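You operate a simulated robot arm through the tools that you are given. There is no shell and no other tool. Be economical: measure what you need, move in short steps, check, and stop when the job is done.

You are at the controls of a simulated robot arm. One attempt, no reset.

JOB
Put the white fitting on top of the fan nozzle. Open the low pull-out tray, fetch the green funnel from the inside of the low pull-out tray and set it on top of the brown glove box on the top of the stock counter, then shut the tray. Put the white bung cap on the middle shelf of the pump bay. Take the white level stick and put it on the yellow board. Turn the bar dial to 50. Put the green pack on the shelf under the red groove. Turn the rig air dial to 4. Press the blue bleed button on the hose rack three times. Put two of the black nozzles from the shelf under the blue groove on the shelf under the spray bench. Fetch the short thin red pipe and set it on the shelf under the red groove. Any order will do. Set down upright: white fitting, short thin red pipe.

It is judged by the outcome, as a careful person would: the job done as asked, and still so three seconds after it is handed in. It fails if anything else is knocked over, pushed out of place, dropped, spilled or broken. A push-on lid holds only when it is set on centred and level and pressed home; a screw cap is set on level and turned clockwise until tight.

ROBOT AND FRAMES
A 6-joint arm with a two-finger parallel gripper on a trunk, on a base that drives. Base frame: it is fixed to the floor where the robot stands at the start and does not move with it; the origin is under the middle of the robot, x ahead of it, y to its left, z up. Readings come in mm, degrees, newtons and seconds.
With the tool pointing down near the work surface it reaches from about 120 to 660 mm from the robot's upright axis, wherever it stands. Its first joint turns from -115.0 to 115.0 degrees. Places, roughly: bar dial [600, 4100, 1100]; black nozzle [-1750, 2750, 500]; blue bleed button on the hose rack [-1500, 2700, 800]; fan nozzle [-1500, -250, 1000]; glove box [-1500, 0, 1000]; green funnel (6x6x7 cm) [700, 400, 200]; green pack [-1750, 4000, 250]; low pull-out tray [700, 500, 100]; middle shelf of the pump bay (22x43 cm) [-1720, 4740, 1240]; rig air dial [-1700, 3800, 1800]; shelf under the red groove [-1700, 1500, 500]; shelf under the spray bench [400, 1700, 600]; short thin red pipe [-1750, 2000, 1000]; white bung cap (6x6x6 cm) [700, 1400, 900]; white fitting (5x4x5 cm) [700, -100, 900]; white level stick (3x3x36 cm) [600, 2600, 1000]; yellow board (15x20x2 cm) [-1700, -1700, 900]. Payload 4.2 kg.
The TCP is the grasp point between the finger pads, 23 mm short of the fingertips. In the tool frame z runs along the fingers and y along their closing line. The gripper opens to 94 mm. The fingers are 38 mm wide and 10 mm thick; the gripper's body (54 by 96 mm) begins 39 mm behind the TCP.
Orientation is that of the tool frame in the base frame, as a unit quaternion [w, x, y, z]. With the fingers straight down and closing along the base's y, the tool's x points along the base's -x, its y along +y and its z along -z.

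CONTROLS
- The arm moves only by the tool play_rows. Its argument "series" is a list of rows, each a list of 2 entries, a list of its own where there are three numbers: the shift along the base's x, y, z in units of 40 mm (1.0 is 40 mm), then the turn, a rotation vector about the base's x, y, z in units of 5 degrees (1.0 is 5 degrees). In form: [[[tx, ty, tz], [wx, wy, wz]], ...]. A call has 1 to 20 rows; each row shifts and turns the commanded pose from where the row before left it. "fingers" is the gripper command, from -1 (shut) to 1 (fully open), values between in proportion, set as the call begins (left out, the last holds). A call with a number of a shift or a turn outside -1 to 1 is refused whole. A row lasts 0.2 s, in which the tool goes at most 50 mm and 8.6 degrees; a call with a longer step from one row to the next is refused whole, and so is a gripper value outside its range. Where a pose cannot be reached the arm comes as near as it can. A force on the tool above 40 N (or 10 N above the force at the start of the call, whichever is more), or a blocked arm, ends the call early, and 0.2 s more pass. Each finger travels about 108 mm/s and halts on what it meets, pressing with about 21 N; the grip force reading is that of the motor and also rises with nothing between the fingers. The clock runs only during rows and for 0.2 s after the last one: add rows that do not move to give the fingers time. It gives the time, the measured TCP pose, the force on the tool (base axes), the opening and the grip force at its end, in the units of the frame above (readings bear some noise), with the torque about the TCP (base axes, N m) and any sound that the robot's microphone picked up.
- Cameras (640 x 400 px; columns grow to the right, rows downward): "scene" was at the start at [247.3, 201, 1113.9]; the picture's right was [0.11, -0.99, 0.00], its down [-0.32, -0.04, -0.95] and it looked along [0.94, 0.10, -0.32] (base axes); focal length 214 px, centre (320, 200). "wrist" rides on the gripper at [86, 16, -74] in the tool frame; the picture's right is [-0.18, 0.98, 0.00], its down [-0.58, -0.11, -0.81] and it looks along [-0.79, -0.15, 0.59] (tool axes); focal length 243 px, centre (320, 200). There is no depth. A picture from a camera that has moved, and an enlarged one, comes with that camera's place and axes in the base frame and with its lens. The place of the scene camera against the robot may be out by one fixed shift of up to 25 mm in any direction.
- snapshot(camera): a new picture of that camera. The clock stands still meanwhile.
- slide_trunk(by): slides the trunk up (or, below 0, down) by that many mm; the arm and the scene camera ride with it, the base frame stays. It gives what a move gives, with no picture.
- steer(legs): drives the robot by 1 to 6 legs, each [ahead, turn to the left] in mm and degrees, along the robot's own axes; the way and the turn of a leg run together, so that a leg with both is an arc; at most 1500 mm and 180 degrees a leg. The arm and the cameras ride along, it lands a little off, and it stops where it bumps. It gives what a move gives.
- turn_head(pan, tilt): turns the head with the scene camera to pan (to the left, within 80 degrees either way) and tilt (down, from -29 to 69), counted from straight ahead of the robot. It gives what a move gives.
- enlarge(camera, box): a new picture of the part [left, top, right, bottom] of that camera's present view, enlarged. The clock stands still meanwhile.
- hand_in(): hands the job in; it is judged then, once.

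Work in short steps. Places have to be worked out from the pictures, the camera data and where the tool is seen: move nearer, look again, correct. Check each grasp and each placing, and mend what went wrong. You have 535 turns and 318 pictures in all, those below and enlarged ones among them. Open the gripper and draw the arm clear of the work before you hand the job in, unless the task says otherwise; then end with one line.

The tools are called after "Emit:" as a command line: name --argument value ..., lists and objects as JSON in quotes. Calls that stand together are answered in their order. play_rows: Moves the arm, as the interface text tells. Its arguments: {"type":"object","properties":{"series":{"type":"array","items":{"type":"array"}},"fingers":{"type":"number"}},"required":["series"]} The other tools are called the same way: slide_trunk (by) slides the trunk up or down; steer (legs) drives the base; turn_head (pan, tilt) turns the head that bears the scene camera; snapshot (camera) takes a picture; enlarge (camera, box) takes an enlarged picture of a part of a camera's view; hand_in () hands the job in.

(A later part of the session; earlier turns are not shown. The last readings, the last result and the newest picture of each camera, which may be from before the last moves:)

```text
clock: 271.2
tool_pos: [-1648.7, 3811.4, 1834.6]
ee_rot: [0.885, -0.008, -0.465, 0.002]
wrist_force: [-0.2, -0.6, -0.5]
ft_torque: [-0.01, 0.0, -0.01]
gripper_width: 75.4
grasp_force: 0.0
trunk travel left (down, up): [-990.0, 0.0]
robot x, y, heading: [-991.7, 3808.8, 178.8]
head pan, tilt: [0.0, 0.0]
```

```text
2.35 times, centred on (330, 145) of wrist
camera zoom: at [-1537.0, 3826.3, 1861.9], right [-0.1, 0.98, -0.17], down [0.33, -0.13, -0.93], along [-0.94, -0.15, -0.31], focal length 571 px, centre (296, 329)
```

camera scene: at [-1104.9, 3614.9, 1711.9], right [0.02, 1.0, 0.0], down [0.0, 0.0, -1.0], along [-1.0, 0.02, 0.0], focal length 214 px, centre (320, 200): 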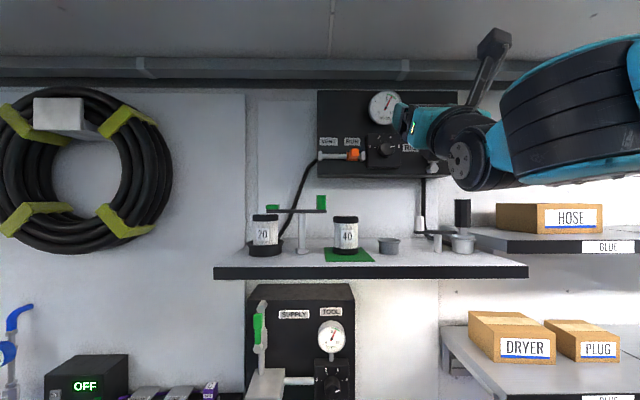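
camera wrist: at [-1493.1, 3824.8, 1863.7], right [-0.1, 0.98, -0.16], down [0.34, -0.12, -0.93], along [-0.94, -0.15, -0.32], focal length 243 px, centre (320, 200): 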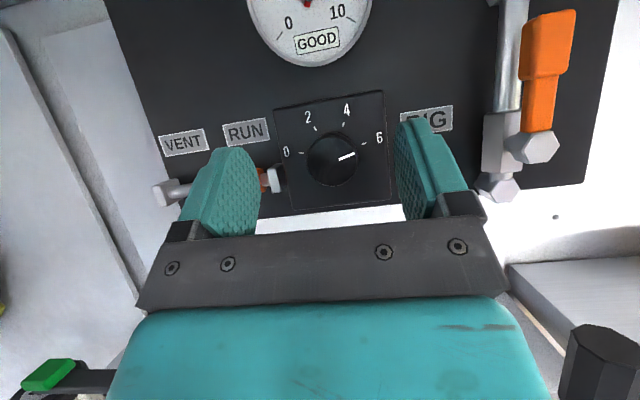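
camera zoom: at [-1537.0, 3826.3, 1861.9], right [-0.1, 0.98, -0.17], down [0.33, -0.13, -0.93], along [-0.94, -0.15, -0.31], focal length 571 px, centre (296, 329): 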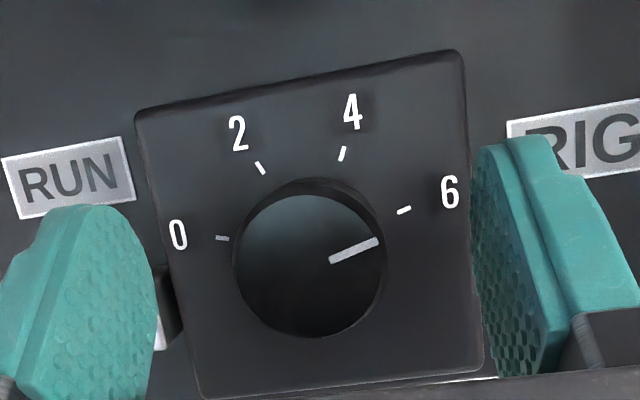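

Knob front refined: (-1675,3810,1832), Ø37 mm; scale about 50° between 6 and 4. I pre-rotate the gripper −25° about x and narrow the opening.

Emit:
play_rows --series '[[[0.2, 0, 0], [-1, 0, 0]], [[0, 0, 0], [-1, 0, 0]], [[0, 0, -0.03], [-1, 0, 0]], [[0, -0.02, -0.03], [-1, 0, 0]], [[0, -0.02, 0], [-1, 0, 0]], [[0, 0, 0], [0, 0, 0]]]' --fingers 0.25

Emit:
snapshot --camera "wrist"

```text
clock: 272.6
tool_pos: [-1640.8, 3809.6, 1832.6]
ee_rot: [0.863, -0.196, -0.455, 0.102]
wrist_force: [0.2, -1.1, -0.7]
ft_torque: [0.05, 0.01, -0.02]
gripper_width: 58.7
grasp_force: 0.0
trunk travel left (down, up): [-990.0, 0.0]
robot x, y, heading: [-992.0, 3816.0, 179.0]
head pan, tilt: [0.0, 0.0]
```

```text
184 pictures are left
camera wrist: at [-1529.8, 3834.5, 1851.9], right [-0.1, 0.82, -0.56], down [0.34, -0.5, -0.8], along [-0.94, -0.27, -0.22], focal length 243 px, centre (320, 200)
```

wrist: 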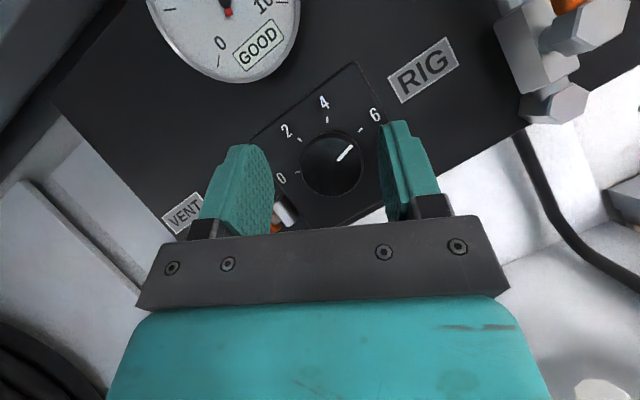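

Advance 20 mm and close on the knob.

Emit:
play_rows --series '[[[-0.25, 0.03, 0.02], [0, 0, 0]], [[-0.25, 0, 0], [0, 0, 0]], [[0, 0, 0], [0, 0, 0]]]'

Emit:
play_rows --series '[[[0, 0, 0], [0, 0, 0]], [[0, 0, 0], [0, 0, 0]], [[0, 0, 0], [0, 0, 0]]]' --fingers -1

Emit:
snapshot --camera "wrist"

```text
clock: 273.4
tool_pos: [-1661.9, 3809.7, 1835.3]
ee_rot: [0.863, -0.194, -0.455, 0.102]
wrist_force: [0.0, 0.6, 0.7]
ft_torque: [0.01, -0.01, -0.01]
gripper_width: 58.7
grasp_force: 0.1
trunk travel left (down, up): [-990.0, 0.0]
robot x, y, heading: [-989.1, 3812.8, 178.9]
head pan, tilt: [0.0, 0.0]
```

```text
clock: 274.2
tool_pos: [-1661.9, 3812.4, 1835.0]
ee_rot: [0.863, -0.196, -0.455, 0.1]
wrist_force: [2.9, 8.7, -9.8]
ft_torque: [0.08, -0.12, -0.48]
gripper_width: 41.5
grasp_force: 45.1
trunk travel left (down, up): [-990.0, 0.0]
robot x, y, heading: [-990.8, 3809.9, 178.8]
head pan, tilt: [0.0, 0.0]
```

```text
183 pictures are left
camera wrist: at [-1550.9, 3837.6, 1853.6], right [-0.1, 0.82, -0.56], down [0.34, -0.5, -0.8], along [-0.94, -0.27, -0.23], focal length 243 px, centre (320, 200)
```

wrist: 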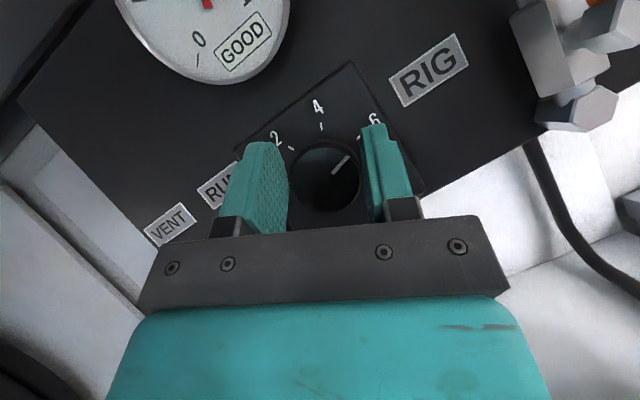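

Gripped. Rotate +50° about x.

Emit:
play_rows --series '[[[0, 0, 0], [1, 0, 0]], [[0, 0, 0], [1, 0, 0]], [[0, 0, 0], [1, 0, 0]], [[0, 0, 0], [1, 0, 0]], [[0, 0, 0], [1, 0, 0]], [[0, 0, 0], [1, 0, 0]], [[0, 0, 0], [1, 0, 0]], [[0, 0, 0], [1, 0, 0]], [[0, 0, 0], [1, 0, 0]], [[0, 0, 0], [1, 0, 0]], [[0, 0, 0], [0, 0, 0]]]'

Emit:
snapshot --camera "wrist"

Emit:
enlarge --camera "scene" --box '[330, 60, 490, 200]'

```text
clock: 275.6
tool_pos: [-1650.8, 3808.8, 1816.3]
ee_rot: [0.887, 0.006, -0.461, -0.015]
wrist_force: [70.7, 6.2, -55.7]
ft_torque: [-0.15, -1.84, -0.52]
gripper_width: 26.0
grasp_force: 40.6
out of reach, approached as far as the arm can: row 6
trunk travel left (down, up): [-990.0, 0.0]
robot x, y, heading: [-990.5, 3812.0, 178.8]
head pan, tilt: [0.0, 0.0]
stopped in row 6: the force on the tool passed its limit at 101 N (the readings are from after the stop); the commanded pose is now the measured one
```

```text
182 pictures are left
camera wrist: at [-1539.7, 3821.4, 1843.9], right [-0.08, 0.99, -0.13], down [0.32, -0.09, -0.94], along [-0.94, -0.12, -0.31], focal length 243 px, centre (320, 200)
```

wrist: 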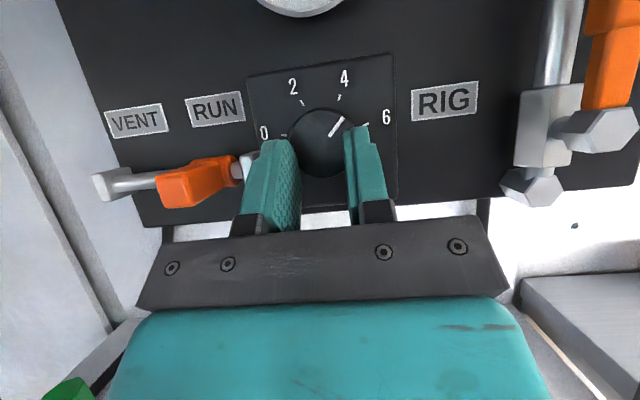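

```text
2.86 times, centred on (410, 130) of scene
camera zoom: at [-1230.0, 3619.7, 1711.2], right [0.02, 1.0, 0.0], down [0.0, 0.0, -1.0], along [-1.0, 0.02, 0.0], focal length 613 px, centre (63, 400)
```

zoom: 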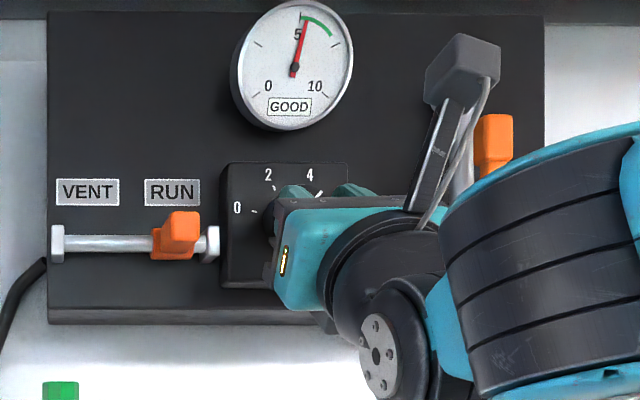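

The arm reached its limit and slid off, with the dial partly turned (needle ≈5.2). Open and retreat a little to see.

Emit:
play_rows --series '[[[0, 0, 0], [0, 0, 0]], [[0, 0, 0], [0, 0, 0]]]' --fingers 0.25

Emit:
play_rows --series '[[[0.4, 0, 0], [0, 0, 0]], [[0.4, 0, 0.2], [0, 0, 0]], [[0, 0, 0.2], [0, 0, 0]]]'

Emit:
enlarge --camera "wrist" --box '[220, 0, 440, 200]'

Emit:
enlarge --camera "scene" --box '[330, 50, 450, 180]'

```text
clock: 276.2
tool_pos: [-1654.1, 3808.4, 1821.0]
ee_rot: [0.889, 0.004, -0.457, -0.013]
wrist_force: [-0.1, -0.7, 0.4]
ft_torque: [0.02, 0.01, -0.02]
gripper_width: 58.9
grasp_force: 0.2
trunk travel left (down, up): [-990.0, 0.0]
robot x, y, heading: [-989.5, 3810.4, 179.0]
head pan, tilt: [0.0, 0.0]
```

```text
clock: 277.0
tool_pos: [-1622.1, 3807.4, 1830.2]
ee_rot: [0.89, 0.001, -0.456, -0.013]
wrist_force: [0.4, 0.1, 0.5]
ft_torque: [-0.02, -0.01, -0.01]
gripper_width: 58.8
grasp_force: 0.1
out of reach, approached as far as the arm can: row 3
trunk travel left (down, up): [-990.0, 0.0]
robot x, y, heading: [-990.2, 3810.5, 178.9]
head pan, tilt: [0.0, 0.0]
```

```text
2.00 times, centred on (330, 100) of wrist
camera zoom: at [-1510.2, 3818.5, 1857.0], right [-0.09, 0.99, -0.14], down [0.31, -0.1, -0.94], along [-0.95, -0.12, -0.3], focal length 485 px, centre (300, 400)
```

zoom: 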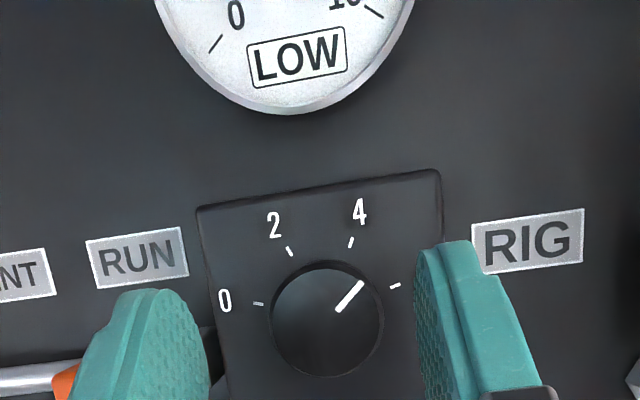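

```text
3.08 times, centred on (390, 115) of scene
camera zoom: at [-1233.8, 3618.1, 1712.0], right [0.02, 1.0, 0.0], down [0.0, 0.0, -1.0], along [-1.0, 0.02, 0.0], focal length 660 px, centre (105, 462)
```

zoom: 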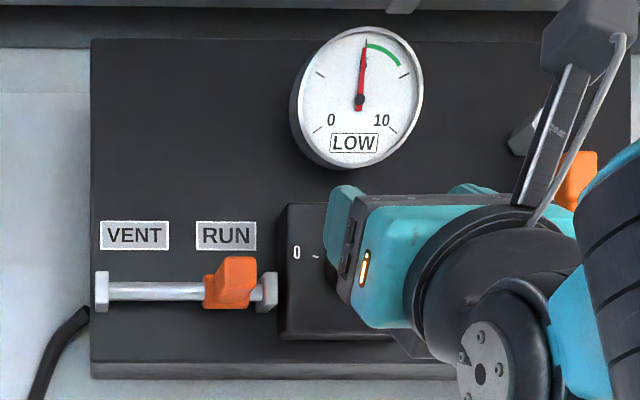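

Dial is now at 5; ~26° more needed. I pre-rotate −27° again, and drive 30 mm closer to gain reach.

Emit:
play_rows --series '[[[0, 0, 0], [-1, 0, 0]], [[0, 0, 0], [-1, 0, 0]], [[0, 0, 0], [-1, 0, 0]], [[0, 0, 0], [-1, 0, 0]], [[0, 0, 0], [-1, 0, 0]], [[0, 0, 0], [-0.5, 0, 0]]]'

Emit:
steer --legs '[[30, 0]]'

Emit:
enlarge --camera "wrist" --box '[240, 80, 420, 230]'

```text
clock: 278.4
tool_pos: [-1622.6, 3806.5, 1831.0]
ee_rot: [0.865, -0.208, -0.448, 0.095]
wrist_force: [-0.3, -0.8, -0.3]
ft_torque: [-0.04, 0.02, -0.03]
gripper_width: 58.8
grasp_force: 0.0
trunk travel left (down, up): [-990.0, 0.0]
robot x, y, heading: [-989.1, 3810.3, 179.0]
head pan, tilt: [0.0, 0.0]
```

```text
clock: 279.2
tool_pos: [-1653.2, 3807.0, 1830.5]
ee_rot: [0.865, -0.207, -0.447, 0.096]
wrist_force: [0.4, -0.3, -0.7]
ft_torque: [0.02, 0.0, 0.04]
gripper_width: 58.7
grasp_force: 0.0
trunk travel left (down, up): [-990.0, 0.0]
robot x, y, heading: [-1024.3, 3812.1, 178.5]
head pan, tilt: [0.0, 0.0]
```

```text
2.67 times, centred on (330, 155) of wrist
camera zoom: at [-1540.7, 3830.1, 1848.4], right [-0.09, 0.82, -0.57], down [0.32, -0.52, -0.79], along [-0.94, -0.25, -0.21], focal length 647 px, centre (293, 320)
```

zoom: 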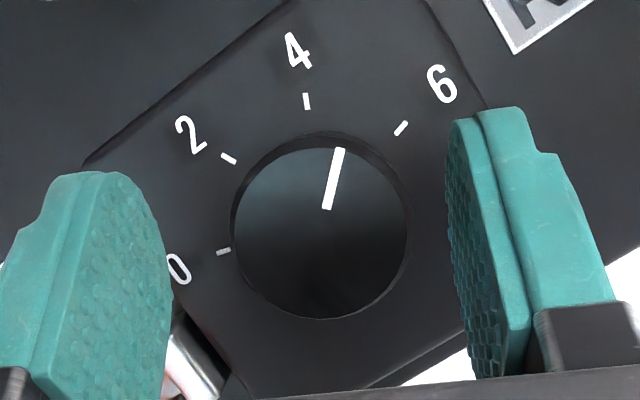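

Align y by +3 mm, advance 8 mm, grip, and rotate +25°.

Emit:
play_rows --series '[[[-0.1, 0.06, 0.02], [0, 0, 0]], [[-0.12, 0, 0], [0, 0, 0]], [[0, 0, 0], [0, 0, 0]]]'

Emit:
play_rows --series '[[[0, 0, 0], [0, 0, 0]], [[0, 0, 0], [0, 0, 0]], [[0, 0, 0], [0, 0, 0]]]' --fingers -1

Emit:
play_rows --series '[[[0, 0, 0], [1, 0, 0]], [[0, 0, 0], [1, 0, 0]], [[0, 0, 0], [1, 0, 0]], [[0, 0, 0], [1, 0, 0]], [[0, 0, 0], [0, 0, 0]]]'

Emit:
snapshot --camera "wrist"

Emit:
enlarge --camera "scene" --box '[330, 50, 450, 180]'

```text
clock: 280.0
tool_pos: [-1662.4, 3809.1, 1830.7]
ee_rot: [0.865, -0.207, -0.447, 0.096]
wrist_force: [0.5, -1.0, 0.1]
ft_torque: [-0.01, 0.02, -0.04]
gripper_width: 58.9
grasp_force: 0.0
trunk travel left (down, up): [-990.0, 0.0]
robot x, y, heading: [-1020.7, 3811.9, 179.0]
head pan, tilt: [0.0, 0.0]
```

```text
clock: 280.8
tool_pos: [-1661.1, 3810.4, 1830.5]
ee_rot: [0.864, -0.208, -0.448, 0.094]
wrist_force: [1.7, 2.9, -4.5]
ft_torque: [0.01, 0.3, -0.03]
gripper_width: 41.7
grasp_force: 45.1
trunk travel left (down, up): [-990.0, 0.0]
robot x, y, heading: [-1023.5, 3812.3, 178.9]
head pan, tilt: [0.0, 0.0]
```

```text
clock: 282.0
tool_pos: [-1661.7, 3810.3, 1830.9]
ee_rot: [0.888, -0.054, -0.457, 0.016]
wrist_force: [-5.0, 3.7, 6.1]
ft_torque: [0.02, -0.85, 0.51]
gripper_width: 41.5
grasp_force: 45.3
trunk travel left (down, up): [-990.0, 0.0]
robot x, y, heading: [-1022.6, 3813.8, 179.0]
head pan, tilt: [0.0, 0.0]
```

```text
177 pictures are left
camera wrist: at [-1550.3, 3825.4, 1856.3], right [-0.09, 0.96, -0.26], down [0.32, -0.22, -0.92], along [-0.94, -0.16, -0.28], focal length 243 px, centre (320, 200)
```

wrist: 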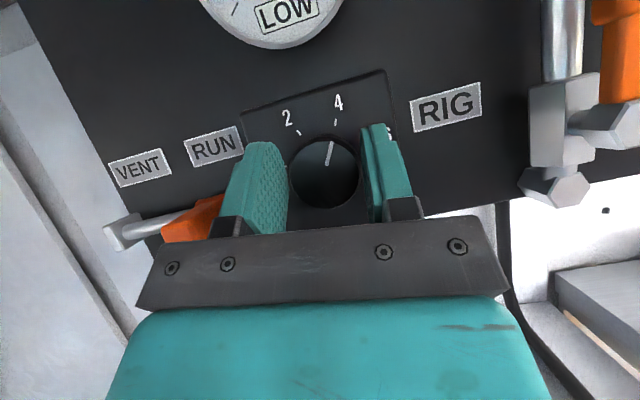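

```text
3.08 times, centred on (390, 115) of scene
camera zoom: at [-1264.1, 3619.0, 1712.0], right [0.02, 1.0, 0.0], down [0.0, 0.0, -1.0], along [-1.0, 0.02, 0.0], focal length 660 px, centre (105, 462)
```

zoom: 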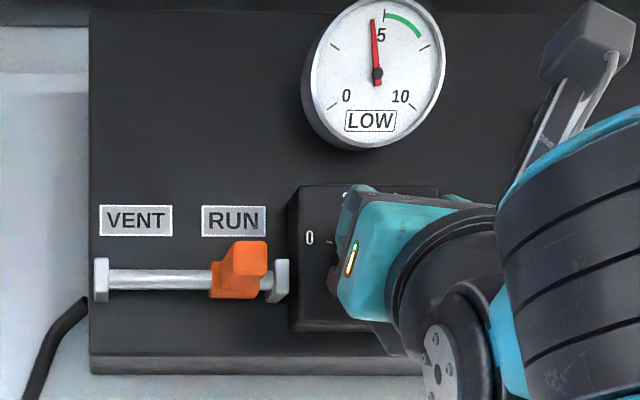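

Emit:
play_rows --series '[[[0, 0, 0], [0.6, 0, 0]], [[0, 0, 0], [0, 0, 0]], [[0, 0, 0], [0, 0, 0]], [[0, 0, 0], [0, 0, 0]]]'

Emit:
enlarge --camera "wrist" --box '[240, 60, 420, 220]'

Emit:
enlarge --camera "scene" --box '[360, 30, 440, 110]'

```text
clock: 283.0
tool_pos: [-1661.1, 3810.4, 1831.8]
ee_rot: [0.889, -0.031, -0.457, 0.003]
wrist_force: [-1.9, 2.1, -4.8]
ft_torque: [0.02, 0.89, 0.37]
gripper_width: 41.6
grasp_force: 45.2
trunk travel left (down, up): [-990.0, 0.0]
robot x, y, heading: [-1019.4, 3811.1, 179.1]
head pan, tilt: [0.0, 0.0]
```

```text
2.50 times, centred on (330, 140) of wrist
camera zoom: at [-1550.3, 3824.1, 1857.1], right [-0.09, 0.97, -0.21], down [0.32, -0.17, -0.93], along [-0.94, -0.15, -0.29], focal length 606 px, centre (295, 350)
```

zoom: 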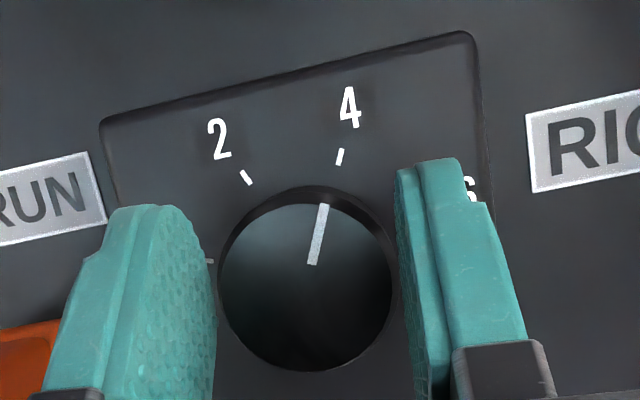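

```text
5.00 times, centred on (400, 70) of scene
camera zoom: at [-1263.9, 3618.8, 1711.9], right [0.02, 1.0, 0.0], down [0.0, 0.0, -1.0], along [-1.0, 0.02, 0.0], focal length 1072 px, centre (-80, 850)
```

zoom: 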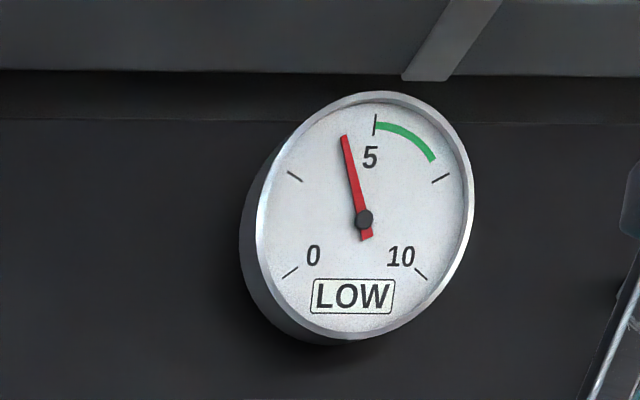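

Emit:
play_rows --series '[[[0, 0, 0], [0, 0, 0]], [[0, 0, 0], [0, 0, 0]], [[0, 0, 0], [0, 0, 0]], [[0, 0, 0], [0, 0, 0]], [[0, 0, 0], [0, 0, 0]], [[0, 0, 0], [0, 0, 0]]]'

Emit:
enlarge --camera "scene" --box '[360, 30, 440, 110]'

```text
clock: 284.4
tool_pos: [-1661.5, 3809.9, 1831.4]
ee_rot: [0.888, -0.03, -0.458, 0.004]
wrist_force: [0.6, 0.3, -3.5]
ft_torque: [-0.03, -0.32, 0.35]
gripper_width: 41.8
grasp_force: 44.8
trunk travel left (down, up): [-990.0, 0.0]
robot x, y, heading: [-1018.1, 3811.9, 179.0]
head pan, tilt: [0.0, 0.0]
```

```text
5.00 times, centred on (400, 70) of scene
camera zoom: at [-1263.9, 3618.7, 1711.9], right [0.02, 1.0, 0.0], down [0.0, 0.0, -1.0], along [-1.0, 0.02, 0.0], focal length 1072 px, centre (-80, 850)
```

zoom: 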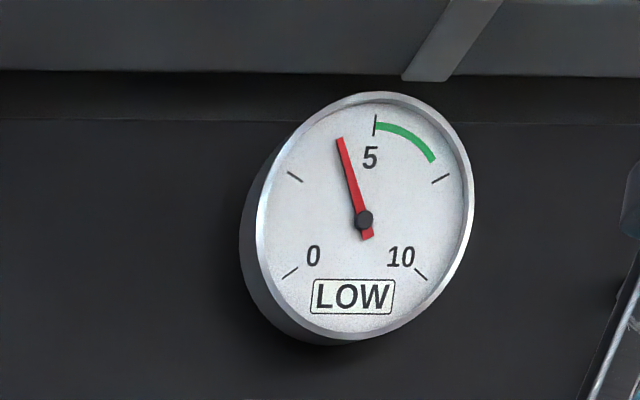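

Needle now reads ≈4.0–4.1 and pointer at 4. Release and retreat.

Emit:
play_rows --series '[[[0, 0, 0], [0, 0, 0]], [[0, 0, 0], [0, 0, 0]]]' --fingers 0.2

Emit:
play_rows --series '[[[0.4, 0, 0], [0, 0, 0]], [[0.6, 0, 0], [0, 0, 0]], [[0.6, 0, 0], [0, 0, 0]]]'

Emit:
steer --legs '[[-150, 0]]'

Emit:
enlarge --camera "wrist" --box '[220, 0, 460, 180]'

```text
clock: 285.0
tool_pos: [-1662.2, 3808.9, 1831.1]
ee_rot: [0.889, -0.031, -0.458, 0.004]
wrist_force: [-0.4, -0.2, 0.3]
ft_torque: [-0.01, -0.03, -0.02]
gripper_width: 56.4
grasp_force: 0.1
trunk travel left (down, up): [-990.0, 0.0]
robot x, y, heading: [-1022.2, 3812.9, 178.9]
head pan, tilt: [0.0, 0.0]
```

```text
clock: 285.8
tool_pos: [-1598.1, 3810.1, 1832.8]
ee_rot: [0.889, -0.031, -0.458, 0.004]
wrist_force: [0.2, 0.0, -0.1]
ft_torque: [0.01, 0.0, 0.01]
gripper_width: 56.7
grasp_force: 0.0
trunk travel left (down, up): [-990.0, 0.0]
robot x, y, heading: [-1018.1, 3811.5, 178.9]
head pan, tilt: [0.0, 0.0]
```

```text
clock: 287.2
tool_pos: [-1447.1, 3809.8, 1831.7]
ee_rot: [0.889, -0.032, -0.457, 0.003]
wrist_force: [0.1, 0.9, -0.7]
ft_torque: [-0.01, 0.03, -0.04]
gripper_width: 56.4
grasp_force: 0.0
trunk travel left (down, up): [-990.0, 0.0]
robot x, y, heading: [-867.2, 3814.6, 178.6]
head pan, tilt: [0.0, 0.0]
```

```text
2.22 times, centred on (340, 90) of wrist
camera zoom: at [-1335.3, 3823.3, 1858.1], right [-0.08, 0.97, -0.21], down [0.32, -0.17, -0.93], along [-0.95, -0.14, -0.29], focal length 539 px, centre (276, 444)
```

zoom: 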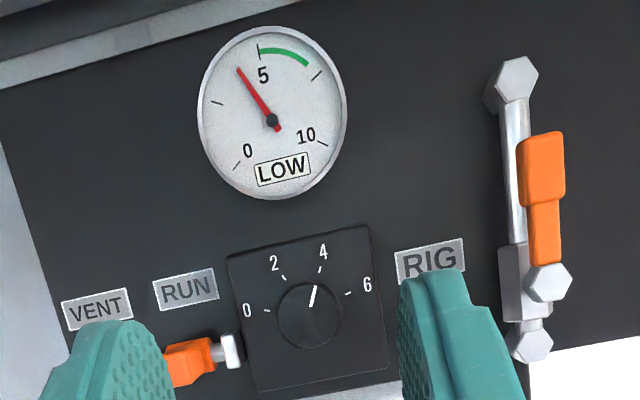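

Rig dial reads 4. Next the green pack on the low shelf: re-orient the tool to 45° down, lower the trunk and look.

Emit:
play_rows --series '[[[0.1, 0, -0.3], [0.2, -1, 0]], [[0.1, 0, -0.3], [0.2, -1, 0]], [[0.1, 0, -0.3], [0.2, -1, 0]], [[0.1, 0, -0.3], [0.2, -1, 0]], [[0.1, 0, -0.3], [0, -1, 0]], [[0.1, 0, -0.3], [0, -1, 0]], [[0.1, 0, -0.3], [0, -1, 0]], [[0.1, 0, -0.3], [0, -1, 0]], [[0, 0, -0.5], [0, -1, 0]], [[0, 0, -0.5], [0, -1, 0]], [[0, 0, -0.5], [0, -1, 0]], [[0, 0, -0.5], [0, -1, 0]], [[0, 0, -0.5], [0, -1, 0]], [[0, 0, -0.5], [0, -1, 0]], [[0, 0, -0.5], [0, -1, 0]], [[0, 0, -0.5], [0, -1, 0]]]'

Emit:
slide_trunk --by -400

Emit:
slide_trunk --by -300

Emit:
turn_head --pan 0 --tilt 35

Emit:
snapshot --camera "scene"

```text
clock: 290.6
tool_pos: [-1433.6, 3775.9, 1552.8]
ee_rot: [-0.386, -0.009, 0.922, 0.017]
wrist_force: [0.8, 0.3, -0.2]
ft_torque: [0.03, 0.02, 0.02]
gripper_width: 56.9
grasp_force: 0.1
out of reach, approached as far as the arm can: row 2, 3, 4, 5, 6, 7, 8
trunk travel left (down, up): [-990.0, 0.0]
robot x, y, heading: [-871.4, 3812.0, 178.9]
head pan, tilt: [0.0, 0.0]
```

```text
clock: 294.4
tool_pos: [-1432.3, 3776.2, 1153.4]
ee_rot: [-0.388, -0.008, 0.922, 0.017]
wrist_force: [-0.5, -0.4, 0.3]
ft_torque: [0.01, -0.01, -0.01]
gripper_width: 56.5
grasp_force: 0.1
trunk travel left (down, up): [-590.0, 400.0]
robot x, y, heading: [-868.6, 3808.8, 178.5]
head pan, tilt: [0.0, 0.0]
```

```text
clock: 296.3
tool_pos: [-1432.5, 3776.8, 962.8]
ee_rot: [-0.399, -0.005, 0.917, 0.012]
wrist_force: [27.3, -0.9, 16.4]
ft_torque: [0.67, 0.21, -1.02]
gripper_width: 56.6
grasp_force: 0.1
trunk travel left (down, up): [-391.0, 599.0]
robot x, y, heading: [-866.1, 3812.1, 178.7]
head pan, tilt: [0.0, 0.0]
stopped: the force on the tool passed its limit at 65 N (the readings are from after the stop); the commanded pose is now the measured one
```

```text
clock: 297.3
tool_pos: [-1432.7, 3775.7, 962.4]
ee_rot: [-0.399, -0.007, 0.917, 0.012]
wrist_force: [30.8, -1.4, 23.9]
ft_torque: [0.91, 0.36, -1.14]
gripper_width: 55.8
grasp_force: 0.1
trunk travel left (down, up): [-391.0, 599.0]
robot x, y, heading: [-869.6, 3812.6, 178.7]
head pan, tilt: [0.0, 35.0]
```

```text
171 pictures are left
camera scene: at [-1109.7, 3616.3, 1057.5], right [0.02, 1.0, 0.0], down [0.57, -0.01, -0.82], along [-0.82, 0.02, -0.57], focal length 214 px, centre (320, 200)
```

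scene: 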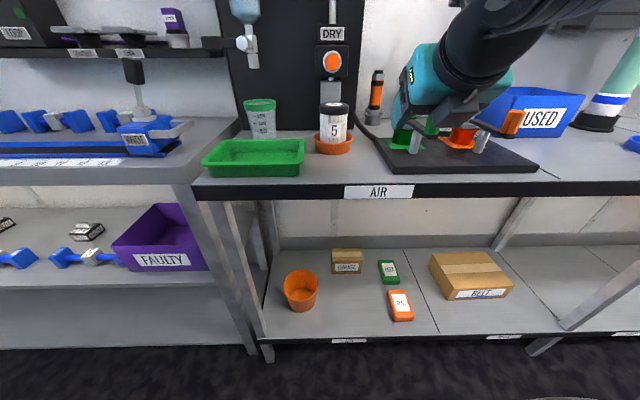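

I lowered onto the bench gear — raise immediately and check for any disturbance.

Emit:
slide_trunk --by 150

Emit:
enlarge --camera "scene" --box '[180, 120, 640, 400]'

```text
clock: 299.1
tool_pos: [-1435.1, 3775.6, 1110.8]
ee_rot: [-0.397, -0.007, 0.918, 0.013]
wrist_force: [-0.3, -0.8, 0.6]
ft_torque: [0.01, 0.01, 0.01]
gripper_width: 56.6
grasp_force: 0.0
trunk travel left (down, up): [-541.0, 449.0]
robot x, y, heading: [-865.2, 3813.6, 178.4]
head pan, tilt: [0.0, 35.0]
```

```text
1.39 times, centred on (410, 260) of scene
camera zoom: at [-1111.3, 3616.3, 1206.9], right [0.02, 1.0, 0.0], down [0.57, -0.01, -0.82], along [-0.82, 0.02, -0.57], focal length 298 px, centre (195, 116)
```

zoom: 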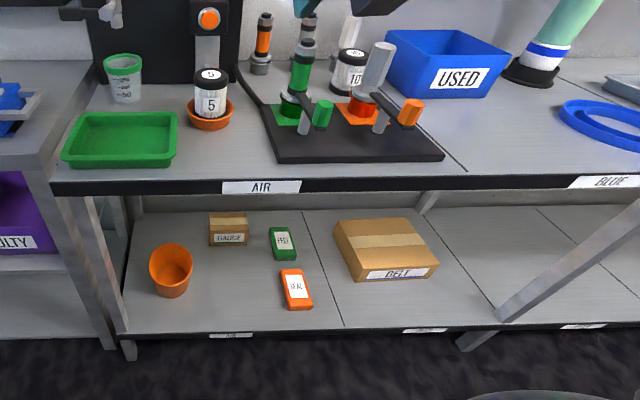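

The levers and canisters look unchanged. I back away before lowering further, then zoom on the green pack.

Emit:
enlarge --camera "scene" --box '[320, 250, 460, 350]'

Emit:
steer --legs '[[-250, 0]]'

Emit:
slide_trunk --by -400

Emit:
turn_head --pan 10 --tilt 20

Emit:
snapshot --camera "scene"

```text
4.00 times, centred on (390, 300) of scene
camera zoom: at [-1111.3, 3616.3, 1206.9], right [0.02, 1.0, 0.0], down [0.57, -0.01, -0.82], along [-0.82, 0.02, -0.57], focal length 858 px, centre (40, -200)
```

zoom: 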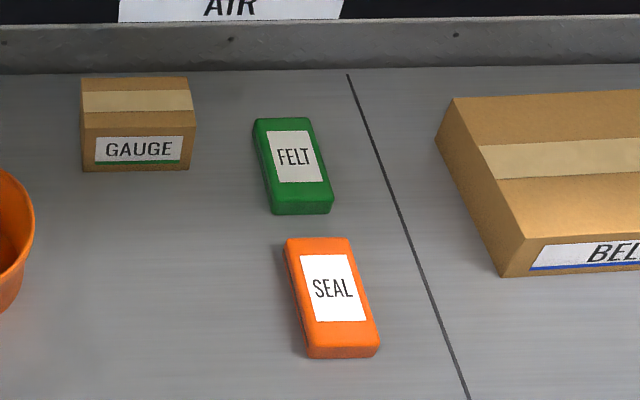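

```text
clock: 300.9
tool_pos: [-1190.1, 3771.8, 1110.9]
ee_rot: [-0.398, -0.004, 0.917, 0.014]
wrist_force: [-0.1, -1.0, 0.0]
ft_torque: [0.02, 0.01, 0.03]
gripper_width: 56.1
grasp_force: 0.1
trunk travel left (down, up): [-541.0, 449.0]
robot x, y, heading: [-621.9, 3805.7, 178.3]
head pan, tilt: [0.0, 35.0]
```

```text
clock: 304.7
tool_pos: [-1189.7, 3771.1, 711.1]
ee_rot: [-0.397, -0.004, 0.918, 0.014]
wrist_force: [-0.1, -0.5, -0.8]
ft_torque: [0.0, 0.02, 0.02]
gripper_width: 56.2
grasp_force: 0.1
trunk travel left (down, up): [-141.0, 849.0]
robot x, y, heading: [-621.1, 3805.7, 178.4]
head pan, tilt: [0.0, 35.0]
```

```text
clock: 305.5
tool_pos: [-1189.3, 3771.2, 711.8]
ee_rot: [-0.397, -0.005, 0.918, 0.014]
wrist_force: [0.4, -0.7, -0.2]
ft_torque: [-0.03, -0.02, -0.01]
gripper_width: 56.4
grasp_force: 0.0
trunk travel left (down, up): [-141.0, 849.0]
robot x, y, heading: [-624.8, 3805.1, 178.5]
head pan, tilt: [10.0, 20.0]
```

```text
168 pictures are left
camera scene: at [-870.9, 3595.0, 830.7], right [-0.15, 0.99, 0.0], down [0.34, 0.05, -0.94], along [-0.93, -0.14, -0.34], focal length 214 px, centre (320, 200)
```

scene: 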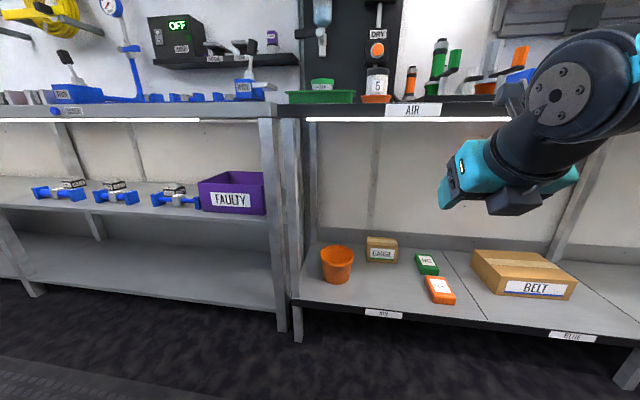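

Pack is the green FELT box lying along x at about (-1705,3940). I lower fully, drop the arm and shift y before driving under the bench.

Emit:
slide_trunk --by -141

Emit:
play_rows --series '[[[0, 0.6, -0.8], [0, 0, 0]], [[0, 0.6, -0.8], [0, 0, 0]], [[0, 0.6, -0.8], [0, 0, 0]], [[0, 0.6, -0.8], [0, 0, 0]], [[0, 0.6, -0.8], [0, 0, 0]], [[0, 0.6, -0.8], [0, 0, 0]], [[0, 0.4, -0.2], [0, 0, 0]]]' --fingers 1

Emit:
snapshot --camera "scene"

Emit:
snapshot --camera "wrist"

```text
clock: 307.1
tool_pos: [-1190.1, 3771.7, 571.0]
ee_rot: [-0.397, -0.004, 0.917, 0.014]
wrist_force: [-0.2, 0.6, 0.7]
ft_torque: [0.01, 0.02, 0.01]
gripper_width: 56.5
grasp_force: 0.0
trunk travel left (down, up): [0.0, 990.0]
robot x, y, heading: [-621.2, 3805.2, 178.4]
head pan, tilt: [10.0, 20.0]
```

```text
clock: 308.7
tool_pos: [-1220.2, 3886.3, 386.3]
ee_rot: [-0.398, -0.002, 0.917, 0.015]
wrist_force: [-0.6, 0.7, 0.0]
ft_torque: [0.0, 0.0, -0.02]
gripper_width: 93.9
grasp_force: 0.0
out of reach, approached as far as the arm can: row 5, 6, 7
trunk travel left (down, up): [0.0, 990.0]
robot x, y, heading: [-622.8, 3800.9, 178.3]
head pan, tilt: [10.0, 20.0]
```

```text
167 pictures are left
camera scene: at [-870.9, 3595.0, 689.8], right [-0.15, 0.99, 0.0], down [0.34, 0.05, -0.94], along [-0.93, -0.14, -0.34], focal length 214 px, centre (320, 200)
```

scene: 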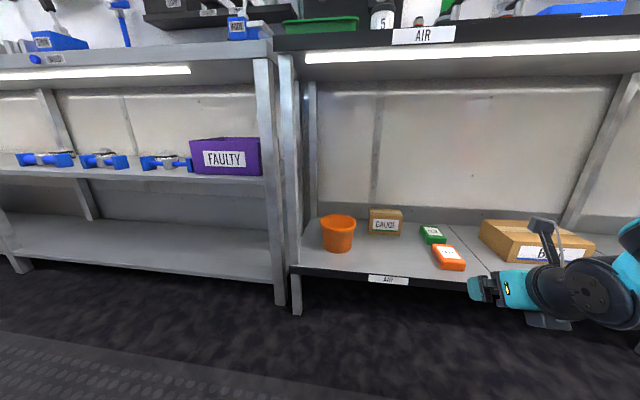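

```text
166 pictures are left
camera wrist: at [-1224.7, 3898.0, 499.9], right [0.13, 0.99, -0.11], down [0.99, -0.12, 0.12], along [0.11, -0.12, -0.99], focal length 243 px, centre (320, 200)
```

wrist: 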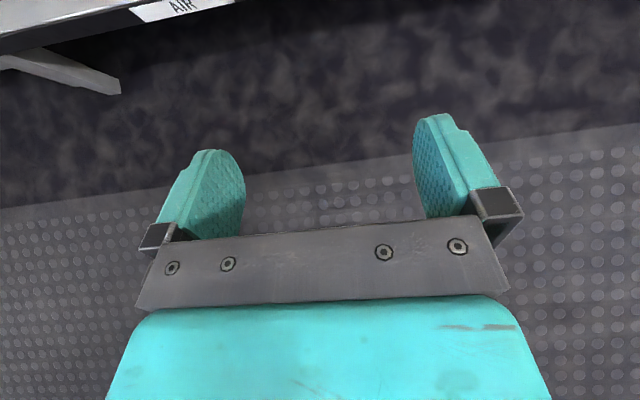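

Low reach is limited with this tilt; I steepen the tool by 30° and try lower.

Emit:
play_rows --series '[[[0, 0.2, -0.2], [0, -1, 0]], [[0, 0.2, -0.2], [0, -1, 0]], [[0, 0.2, -0.2], [0, -1, 0]], [[0, 0.2, -0.2], [0, -1, 0]], [[0, 0.2, -0.4], [0, -1, 0]], [[0, 0, -0.4], [0, -1, 0]]]'

Emit:
steer --legs '[[300, 0]]'

Emit:
snapshot --camera "wrist"

Emit:
snapshot --camera "scene"

```text
clock: 310.1
tool_pos: [-1209.3, 3867.1, 311.3]
ee_rot: [-0.146, -0.006, 0.989, 0.013]
wrist_force: [-0.2, -0.5, -0.1]
ft_torque: [0.0, 0.01, -0.01]
gripper_width: 93.9
grasp_force: 0.0
out of reach, approached as far as the arm can: row 1, 2, 3, 4, 5
trunk travel left (down, up): [0.0, 990.0]
robot x, y, heading: [-623.5, 3804.4, 178.5]
head pan, tilt: [10.0, 20.0]
```

```text
clock: 312.2
tool_pos: [-1522.8, 3878.7, 311.0]
ee_rot: [-0.147, -0.004, 0.989, 0.013]
wrist_force: [0.3, 0.4, -0.4]
ft_torque: [0.0, 0.0, -0.03]
gripper_width: 94.2
grasp_force: 0.1
trunk travel left (down, up): [0.0, 990.0]
robot x, y, heading: [-935.9, 3812.6, 178.1]
head pan, tilt: [10.0, 20.0]
```

```text
165 pictures are left
camera wrist: at [-1583.1, 3890.7, 407.8], right [0.17, 0.98, -0.03], down [0.79, -0.12, 0.6], along [0.59, -0.13, -0.8], focal length 243 px, centre (320, 200)
```

wrist: 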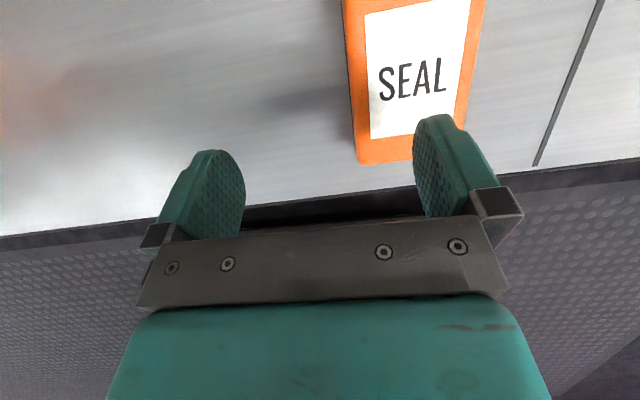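

```text
164 pictures are left
camera scene: at [-1185.0, 3605.5, 689.7], right [-0.14, 0.99, 0.0], down [0.34, 0.05, -0.94], along [-0.93, -0.13, -0.34], focal length 214 px, centre (320, 200)
```

scene: 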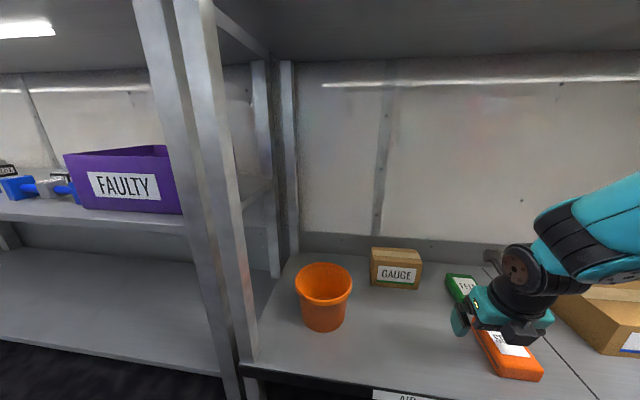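

Green pack ≈ (-1705,3925). Drive 100 mm further in, with the tool just above pack height.

Emit:
steer --legs '[[100, 0]]'

Emit:
snapshot --camera "scene"

Emit:
snapshot --camera "wrist"

```text
clock: 313.4
tool_pos: [-1623.7, 3880.6, 311.4]
ee_rot: [-0.147, -0.006, 0.989, 0.012]
wrist_force: [-0.3, -0.2, -0.2]
ft_torque: [0.0, 0.01, -0.03]
gripper_width: 93.9
grasp_force: 0.0
trunk travel left (down, up): [0.0, 990.0]
robot x, y, heading: [-1038.9, 3815.0, 178.1]
head pan, tilt: [10.0, 20.0]
```

```text
163 pictures are left
camera scene: at [-1286.6, 3608.0, 689.7], right [-0.14, 0.99, 0.0], down [0.34, 0.05, -0.94], along [-0.93, -0.14, -0.34], focal length 214 px, centre (320, 200)
```

scene: 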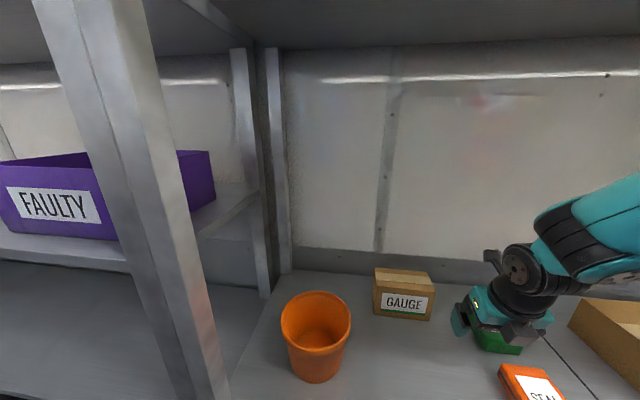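

```text
162 pictures are left
camera wrist: at [-1685.3, 3892.1, 407.8], right [0.17, 0.99, -0.03], down [0.79, -0.12, 0.6], along [0.59, -0.12, -0.8], focal length 243 px, centre (320, 200)
```

wrist: 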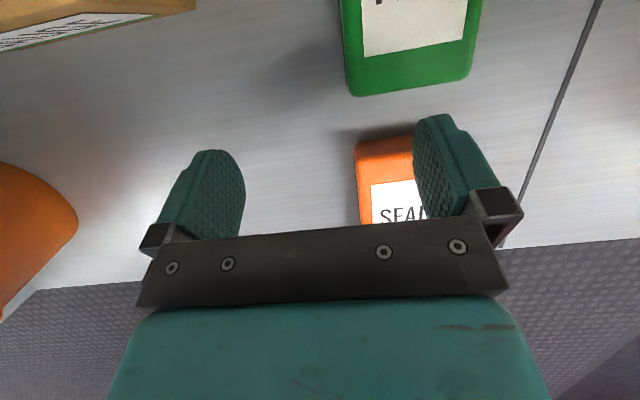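

Pack near end at x≈-1644, width 75, centre y≈3936. Move above its middle.

Emit:
play_rows --series '[[[-0.8, 0.7, 0], [0, 0, 0]], [[-0.8, 0.7, 0], [0, 0, 0]], [[0, 0, 0], [0, 0, 0]]]'

Emit:
snapshot --camera "wrist"

Emit:
snapshot --camera "scene"

```text
clock: 314.2
tool_pos: [-1672.4, 3874.6, 306.3]
ee_rot: [-0.146, -0.002, 0.989, 0.013]
wrist_force: [-0.2, 0.2, 0.3]
ft_torque: [0.02, -0.01, -0.01]
gripper_width: 93.6
grasp_force: 0.1
out of reach, approached as far as the arm can: row 1, 2
trunk travel left (down, up): [0.0, 990.0]
robot x, y, heading: [-1038.4, 3816.4, 178.1]
head pan, tilt: [10.0, 20.0]
```

```text
161 pictures are left
camera wrist: at [-1732.7, 3886.6, 401.5], right [0.18, 0.98, -0.03], down [0.79, -0.13, 0.6], along [0.59, -0.13, -0.8], focal length 243 px, centre (320, 200)
```

wrist: 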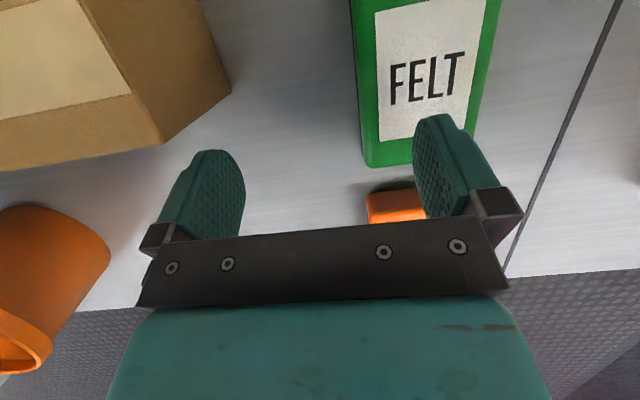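

```text
160 pictures are left
camera scene: at [-1286.5, 3608.0, 689.7], right [-0.14, 0.99, 0.0], down [0.34, 0.05, -0.94], along [-0.93, -0.14, -0.34], focal length 214 px, centre (320, 200)
```

scene: 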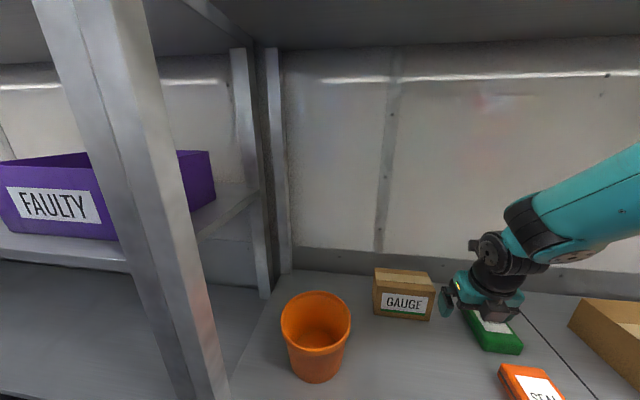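

The arm can't shift sideways here, so I rotate the base 5° to the right to bring the tool over the pack.

Emit:
steer --legs '[[0, -5.3]]'

Emit:
snapshot --camera "wrist"

```text
clock: 315.1
tool_pos: [-1664.0, 3933.0, 305.2]
ee_rot: [-0.146, 0.046, 0.988, 0.021]
wrist_force: [-0.1, 0.2, -1.2]
ft_torque: [0.0, -0.01, 0.0]
gripper_width: 94.1
grasp_force: 0.1
trunk travel left (down, up): [0.0, 990.0]
robot x, y, heading: [-1042.9, 3815.0, 173.0]
head pan, tilt: [10.0, 20.0]
```

```text
159 pictures are left
camera wrist: at [-1722.8, 3951.0, 401.5], right [0.27, 0.96, -0.03], down [0.78, -0.2, 0.6], along [0.57, -0.18, -0.8], focal length 243 px, centre (320, 200)
```

wrist: 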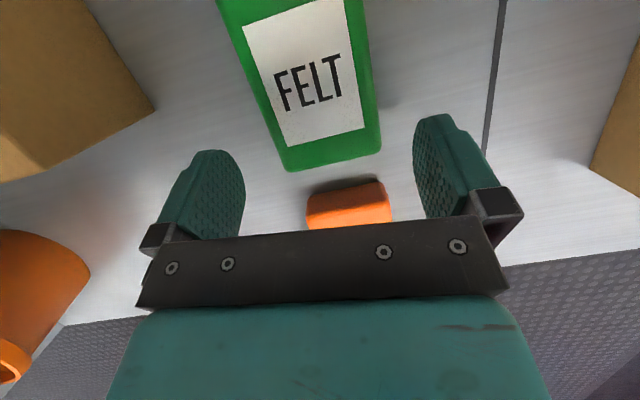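

Aligned in y. Correct yaw by +5°, move 22 mm forward and lower onto the pack.

Emit:
play_rows --series '[[[-0.25, 0.05, 0], [0, 0, 1]], [[-0.25, 0.03, 0], [0, 0, 0]], [[0, 0, -0.5], [0, 0, 0]], [[0, 0, 0], [0, 0, 0]]]'

Emit:
snapshot --camera "wrist"

```text
clock: 316.1
tool_pos: [-1677.9, 3897.1, 282.0]
ee_rot: [-0.147, 0.004, 0.989, 0.015]
wrist_force: [0.3, 0.3, -0.5]
ft_torque: [0.01, -0.01, -0.02]
gripper_width: 94.3
grasp_force: 0.0
out of reach, approached as far as the arm can: row 1, 2
trunk travel left (down, up): [0.0, 990.0]
robot x, y, heading: [-1037.6, 3813.2, 173.0]
head pan, tilt: [10.0, 20.0]
```

```text
158 pictures are left
camera wrist: at [-1738.2, 3910.2, 378.3], right [0.19, 0.98, -0.03], down [0.79, -0.13, 0.6], along [0.58, -0.13, -0.8], focal length 243 px, centre (320, 200)
```

wrist: 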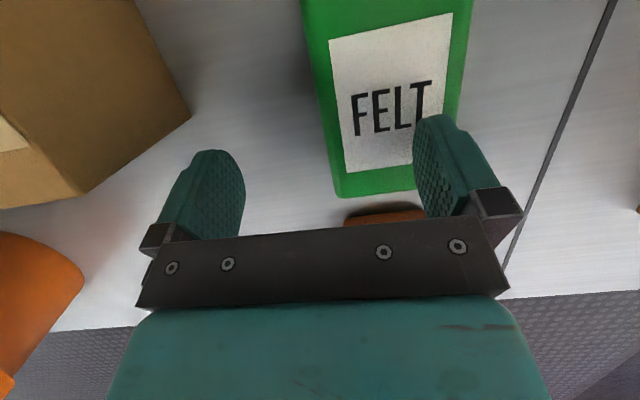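

The yaw joint is at its limit; undo that yaw and accept a 5° skew.

Emit:
play_rows --series '[[[0, 0, 0.5], [0, 0, 0]], [[0, 0.5, 0], [0, 0, -1]], [[-0.1, 0.45, 0], [0, 0, -0.2]], [[0, 0, 0], [0, 0, 0]]]'

Emit:
snapshot --camera "wrist"

```text
clock: 317.1
tool_pos: [-1680.5, 3932.8, 303.8]
ee_rot: [-0.146, 0.052, 0.988, 0.021]
wrist_force: [0.4, 0.6, 0.7]
ft_torque: [-0.02, -0.02, -0.01]
gripper_width: 94.1
grasp_force: 0.1
trunk travel left (down, up): [0.0, 990.0]
robot x, y, heading: [-1038.8, 3818.0, 173.0]
head pan, tilt: [10.0, 20.0]
```

```text
157 pictures are left
camera wrist: at [-1739.1, 3951.1, 399.4], right [0.29, 0.96, -0.03], down [0.77, -0.21, 0.6], along [0.57, -0.19, -0.8], focal length 243 px, centre (320, 200)
```

wrist: 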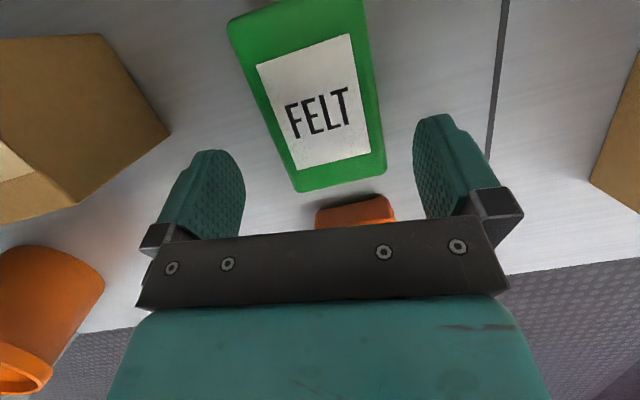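

Pack centred under the fingers. Lower to z≈258 and close.

Emit:
play_rows --series '[[[-0.05, 0, -0.5], [0, 0, 0]], [[-0.05, 0, -0.5], [0, 0, 0]], [[0, 0, -0.15], [0, 0, 0]], [[0, 0, 0], [0, 0, 0]]]'

Emit:
snapshot --camera "wrist"

```text
clock: 318.1
tool_pos: [-1683.9, 3934.9, 254.7]
ee_rot: [-0.146, 0.054, 0.988, 0.021]
wrist_force: [-0.6, 0.5, 0.4]
ft_torque: [0.02, 0.0, -0.01]
gripper_width: 93.8
grasp_force: 0.0
trunk travel left (down, up): [0.0, 990.0]
robot x, y, heading: [-1038.5, 3812.6, 173.0]
head pan, tilt: [10.0, 20.0]
```

```text
156 pictures are left
camera wrist: at [-1742.6, 3954.1, 351.3], right [0.29, 0.96, -0.03], down [0.77, -0.21, 0.6], along [0.57, -0.19, -0.8], focal length 243 px, centre (320, 200)
```

wrist: 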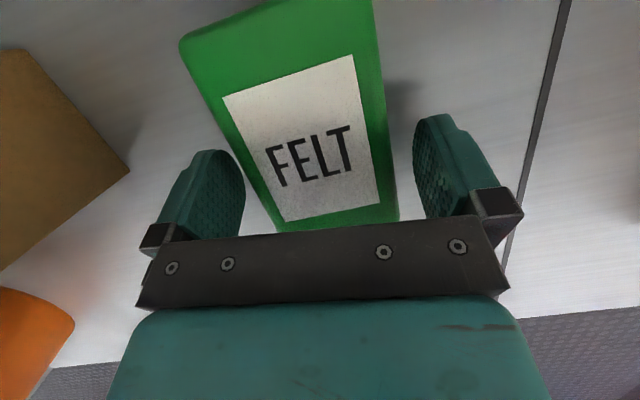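

Emit:
play_rows --series '[[[0, 0, -0.1], [0, 0, 0]], [[0, 0, -0.1], [0, 0, 0]], [[0, 0, 0], [0, 0, 0]]]'

Emit:
play_rows --series '[[[0, 0, 0], [0, 0, 0]], [[0, 0, 0], [0, 0, 0]], [[0, 0, 0], [0, 0, 0]]]' --fingers -1

Emit:
snapshot --camera "wrist"

```text
clock: 318.9
tool_pos: [-1683.9, 3933.9, 248.5]
ee_rot: [-0.147, 0.054, 0.987, 0.021]
wrist_force: [6.7, 0.8, 21.8]
ft_torque: [-1.03, -0.29, 0.24]
gripper_width: 93.1
grasp_force: 0.1
trunk travel left (down, up): [0.0, 990.0]
robot x, y, heading: [-1038.2, 3814.6, 172.7]
head pan, tilt: [10.0, 20.0]
```

```text
clock: 319.7
tool_pos: [-1684.1, 3934.2, 248.4]
ee_rot: [-0.147, 0.054, 0.987, 0.02]
wrist_force: [-3.3, -9.5, 23.8]
ft_torque: [-1.2, -0.23, -0.23]
gripper_width: 70.2
grasp_force: 21.7
trunk travel left (down, up): [0.0, 990.0]
robot x, y, heading: [-1041.1, 3812.8, 173.0]
head pan, tilt: [10.0, 20.0]
```

```text
155 pictures are left
camera wrist: at [-1742.7, 3953.2, 345.2], right [0.29, 0.96, -0.03], down [0.77, -0.21, 0.6], along [0.57, -0.19, -0.8], focal length 243 px, centre (320, 200)
```

wrist: 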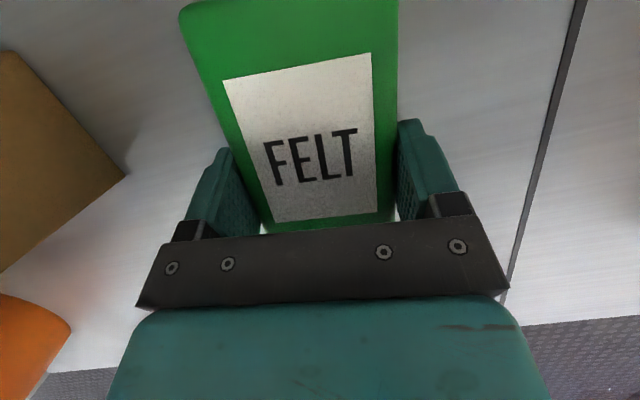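

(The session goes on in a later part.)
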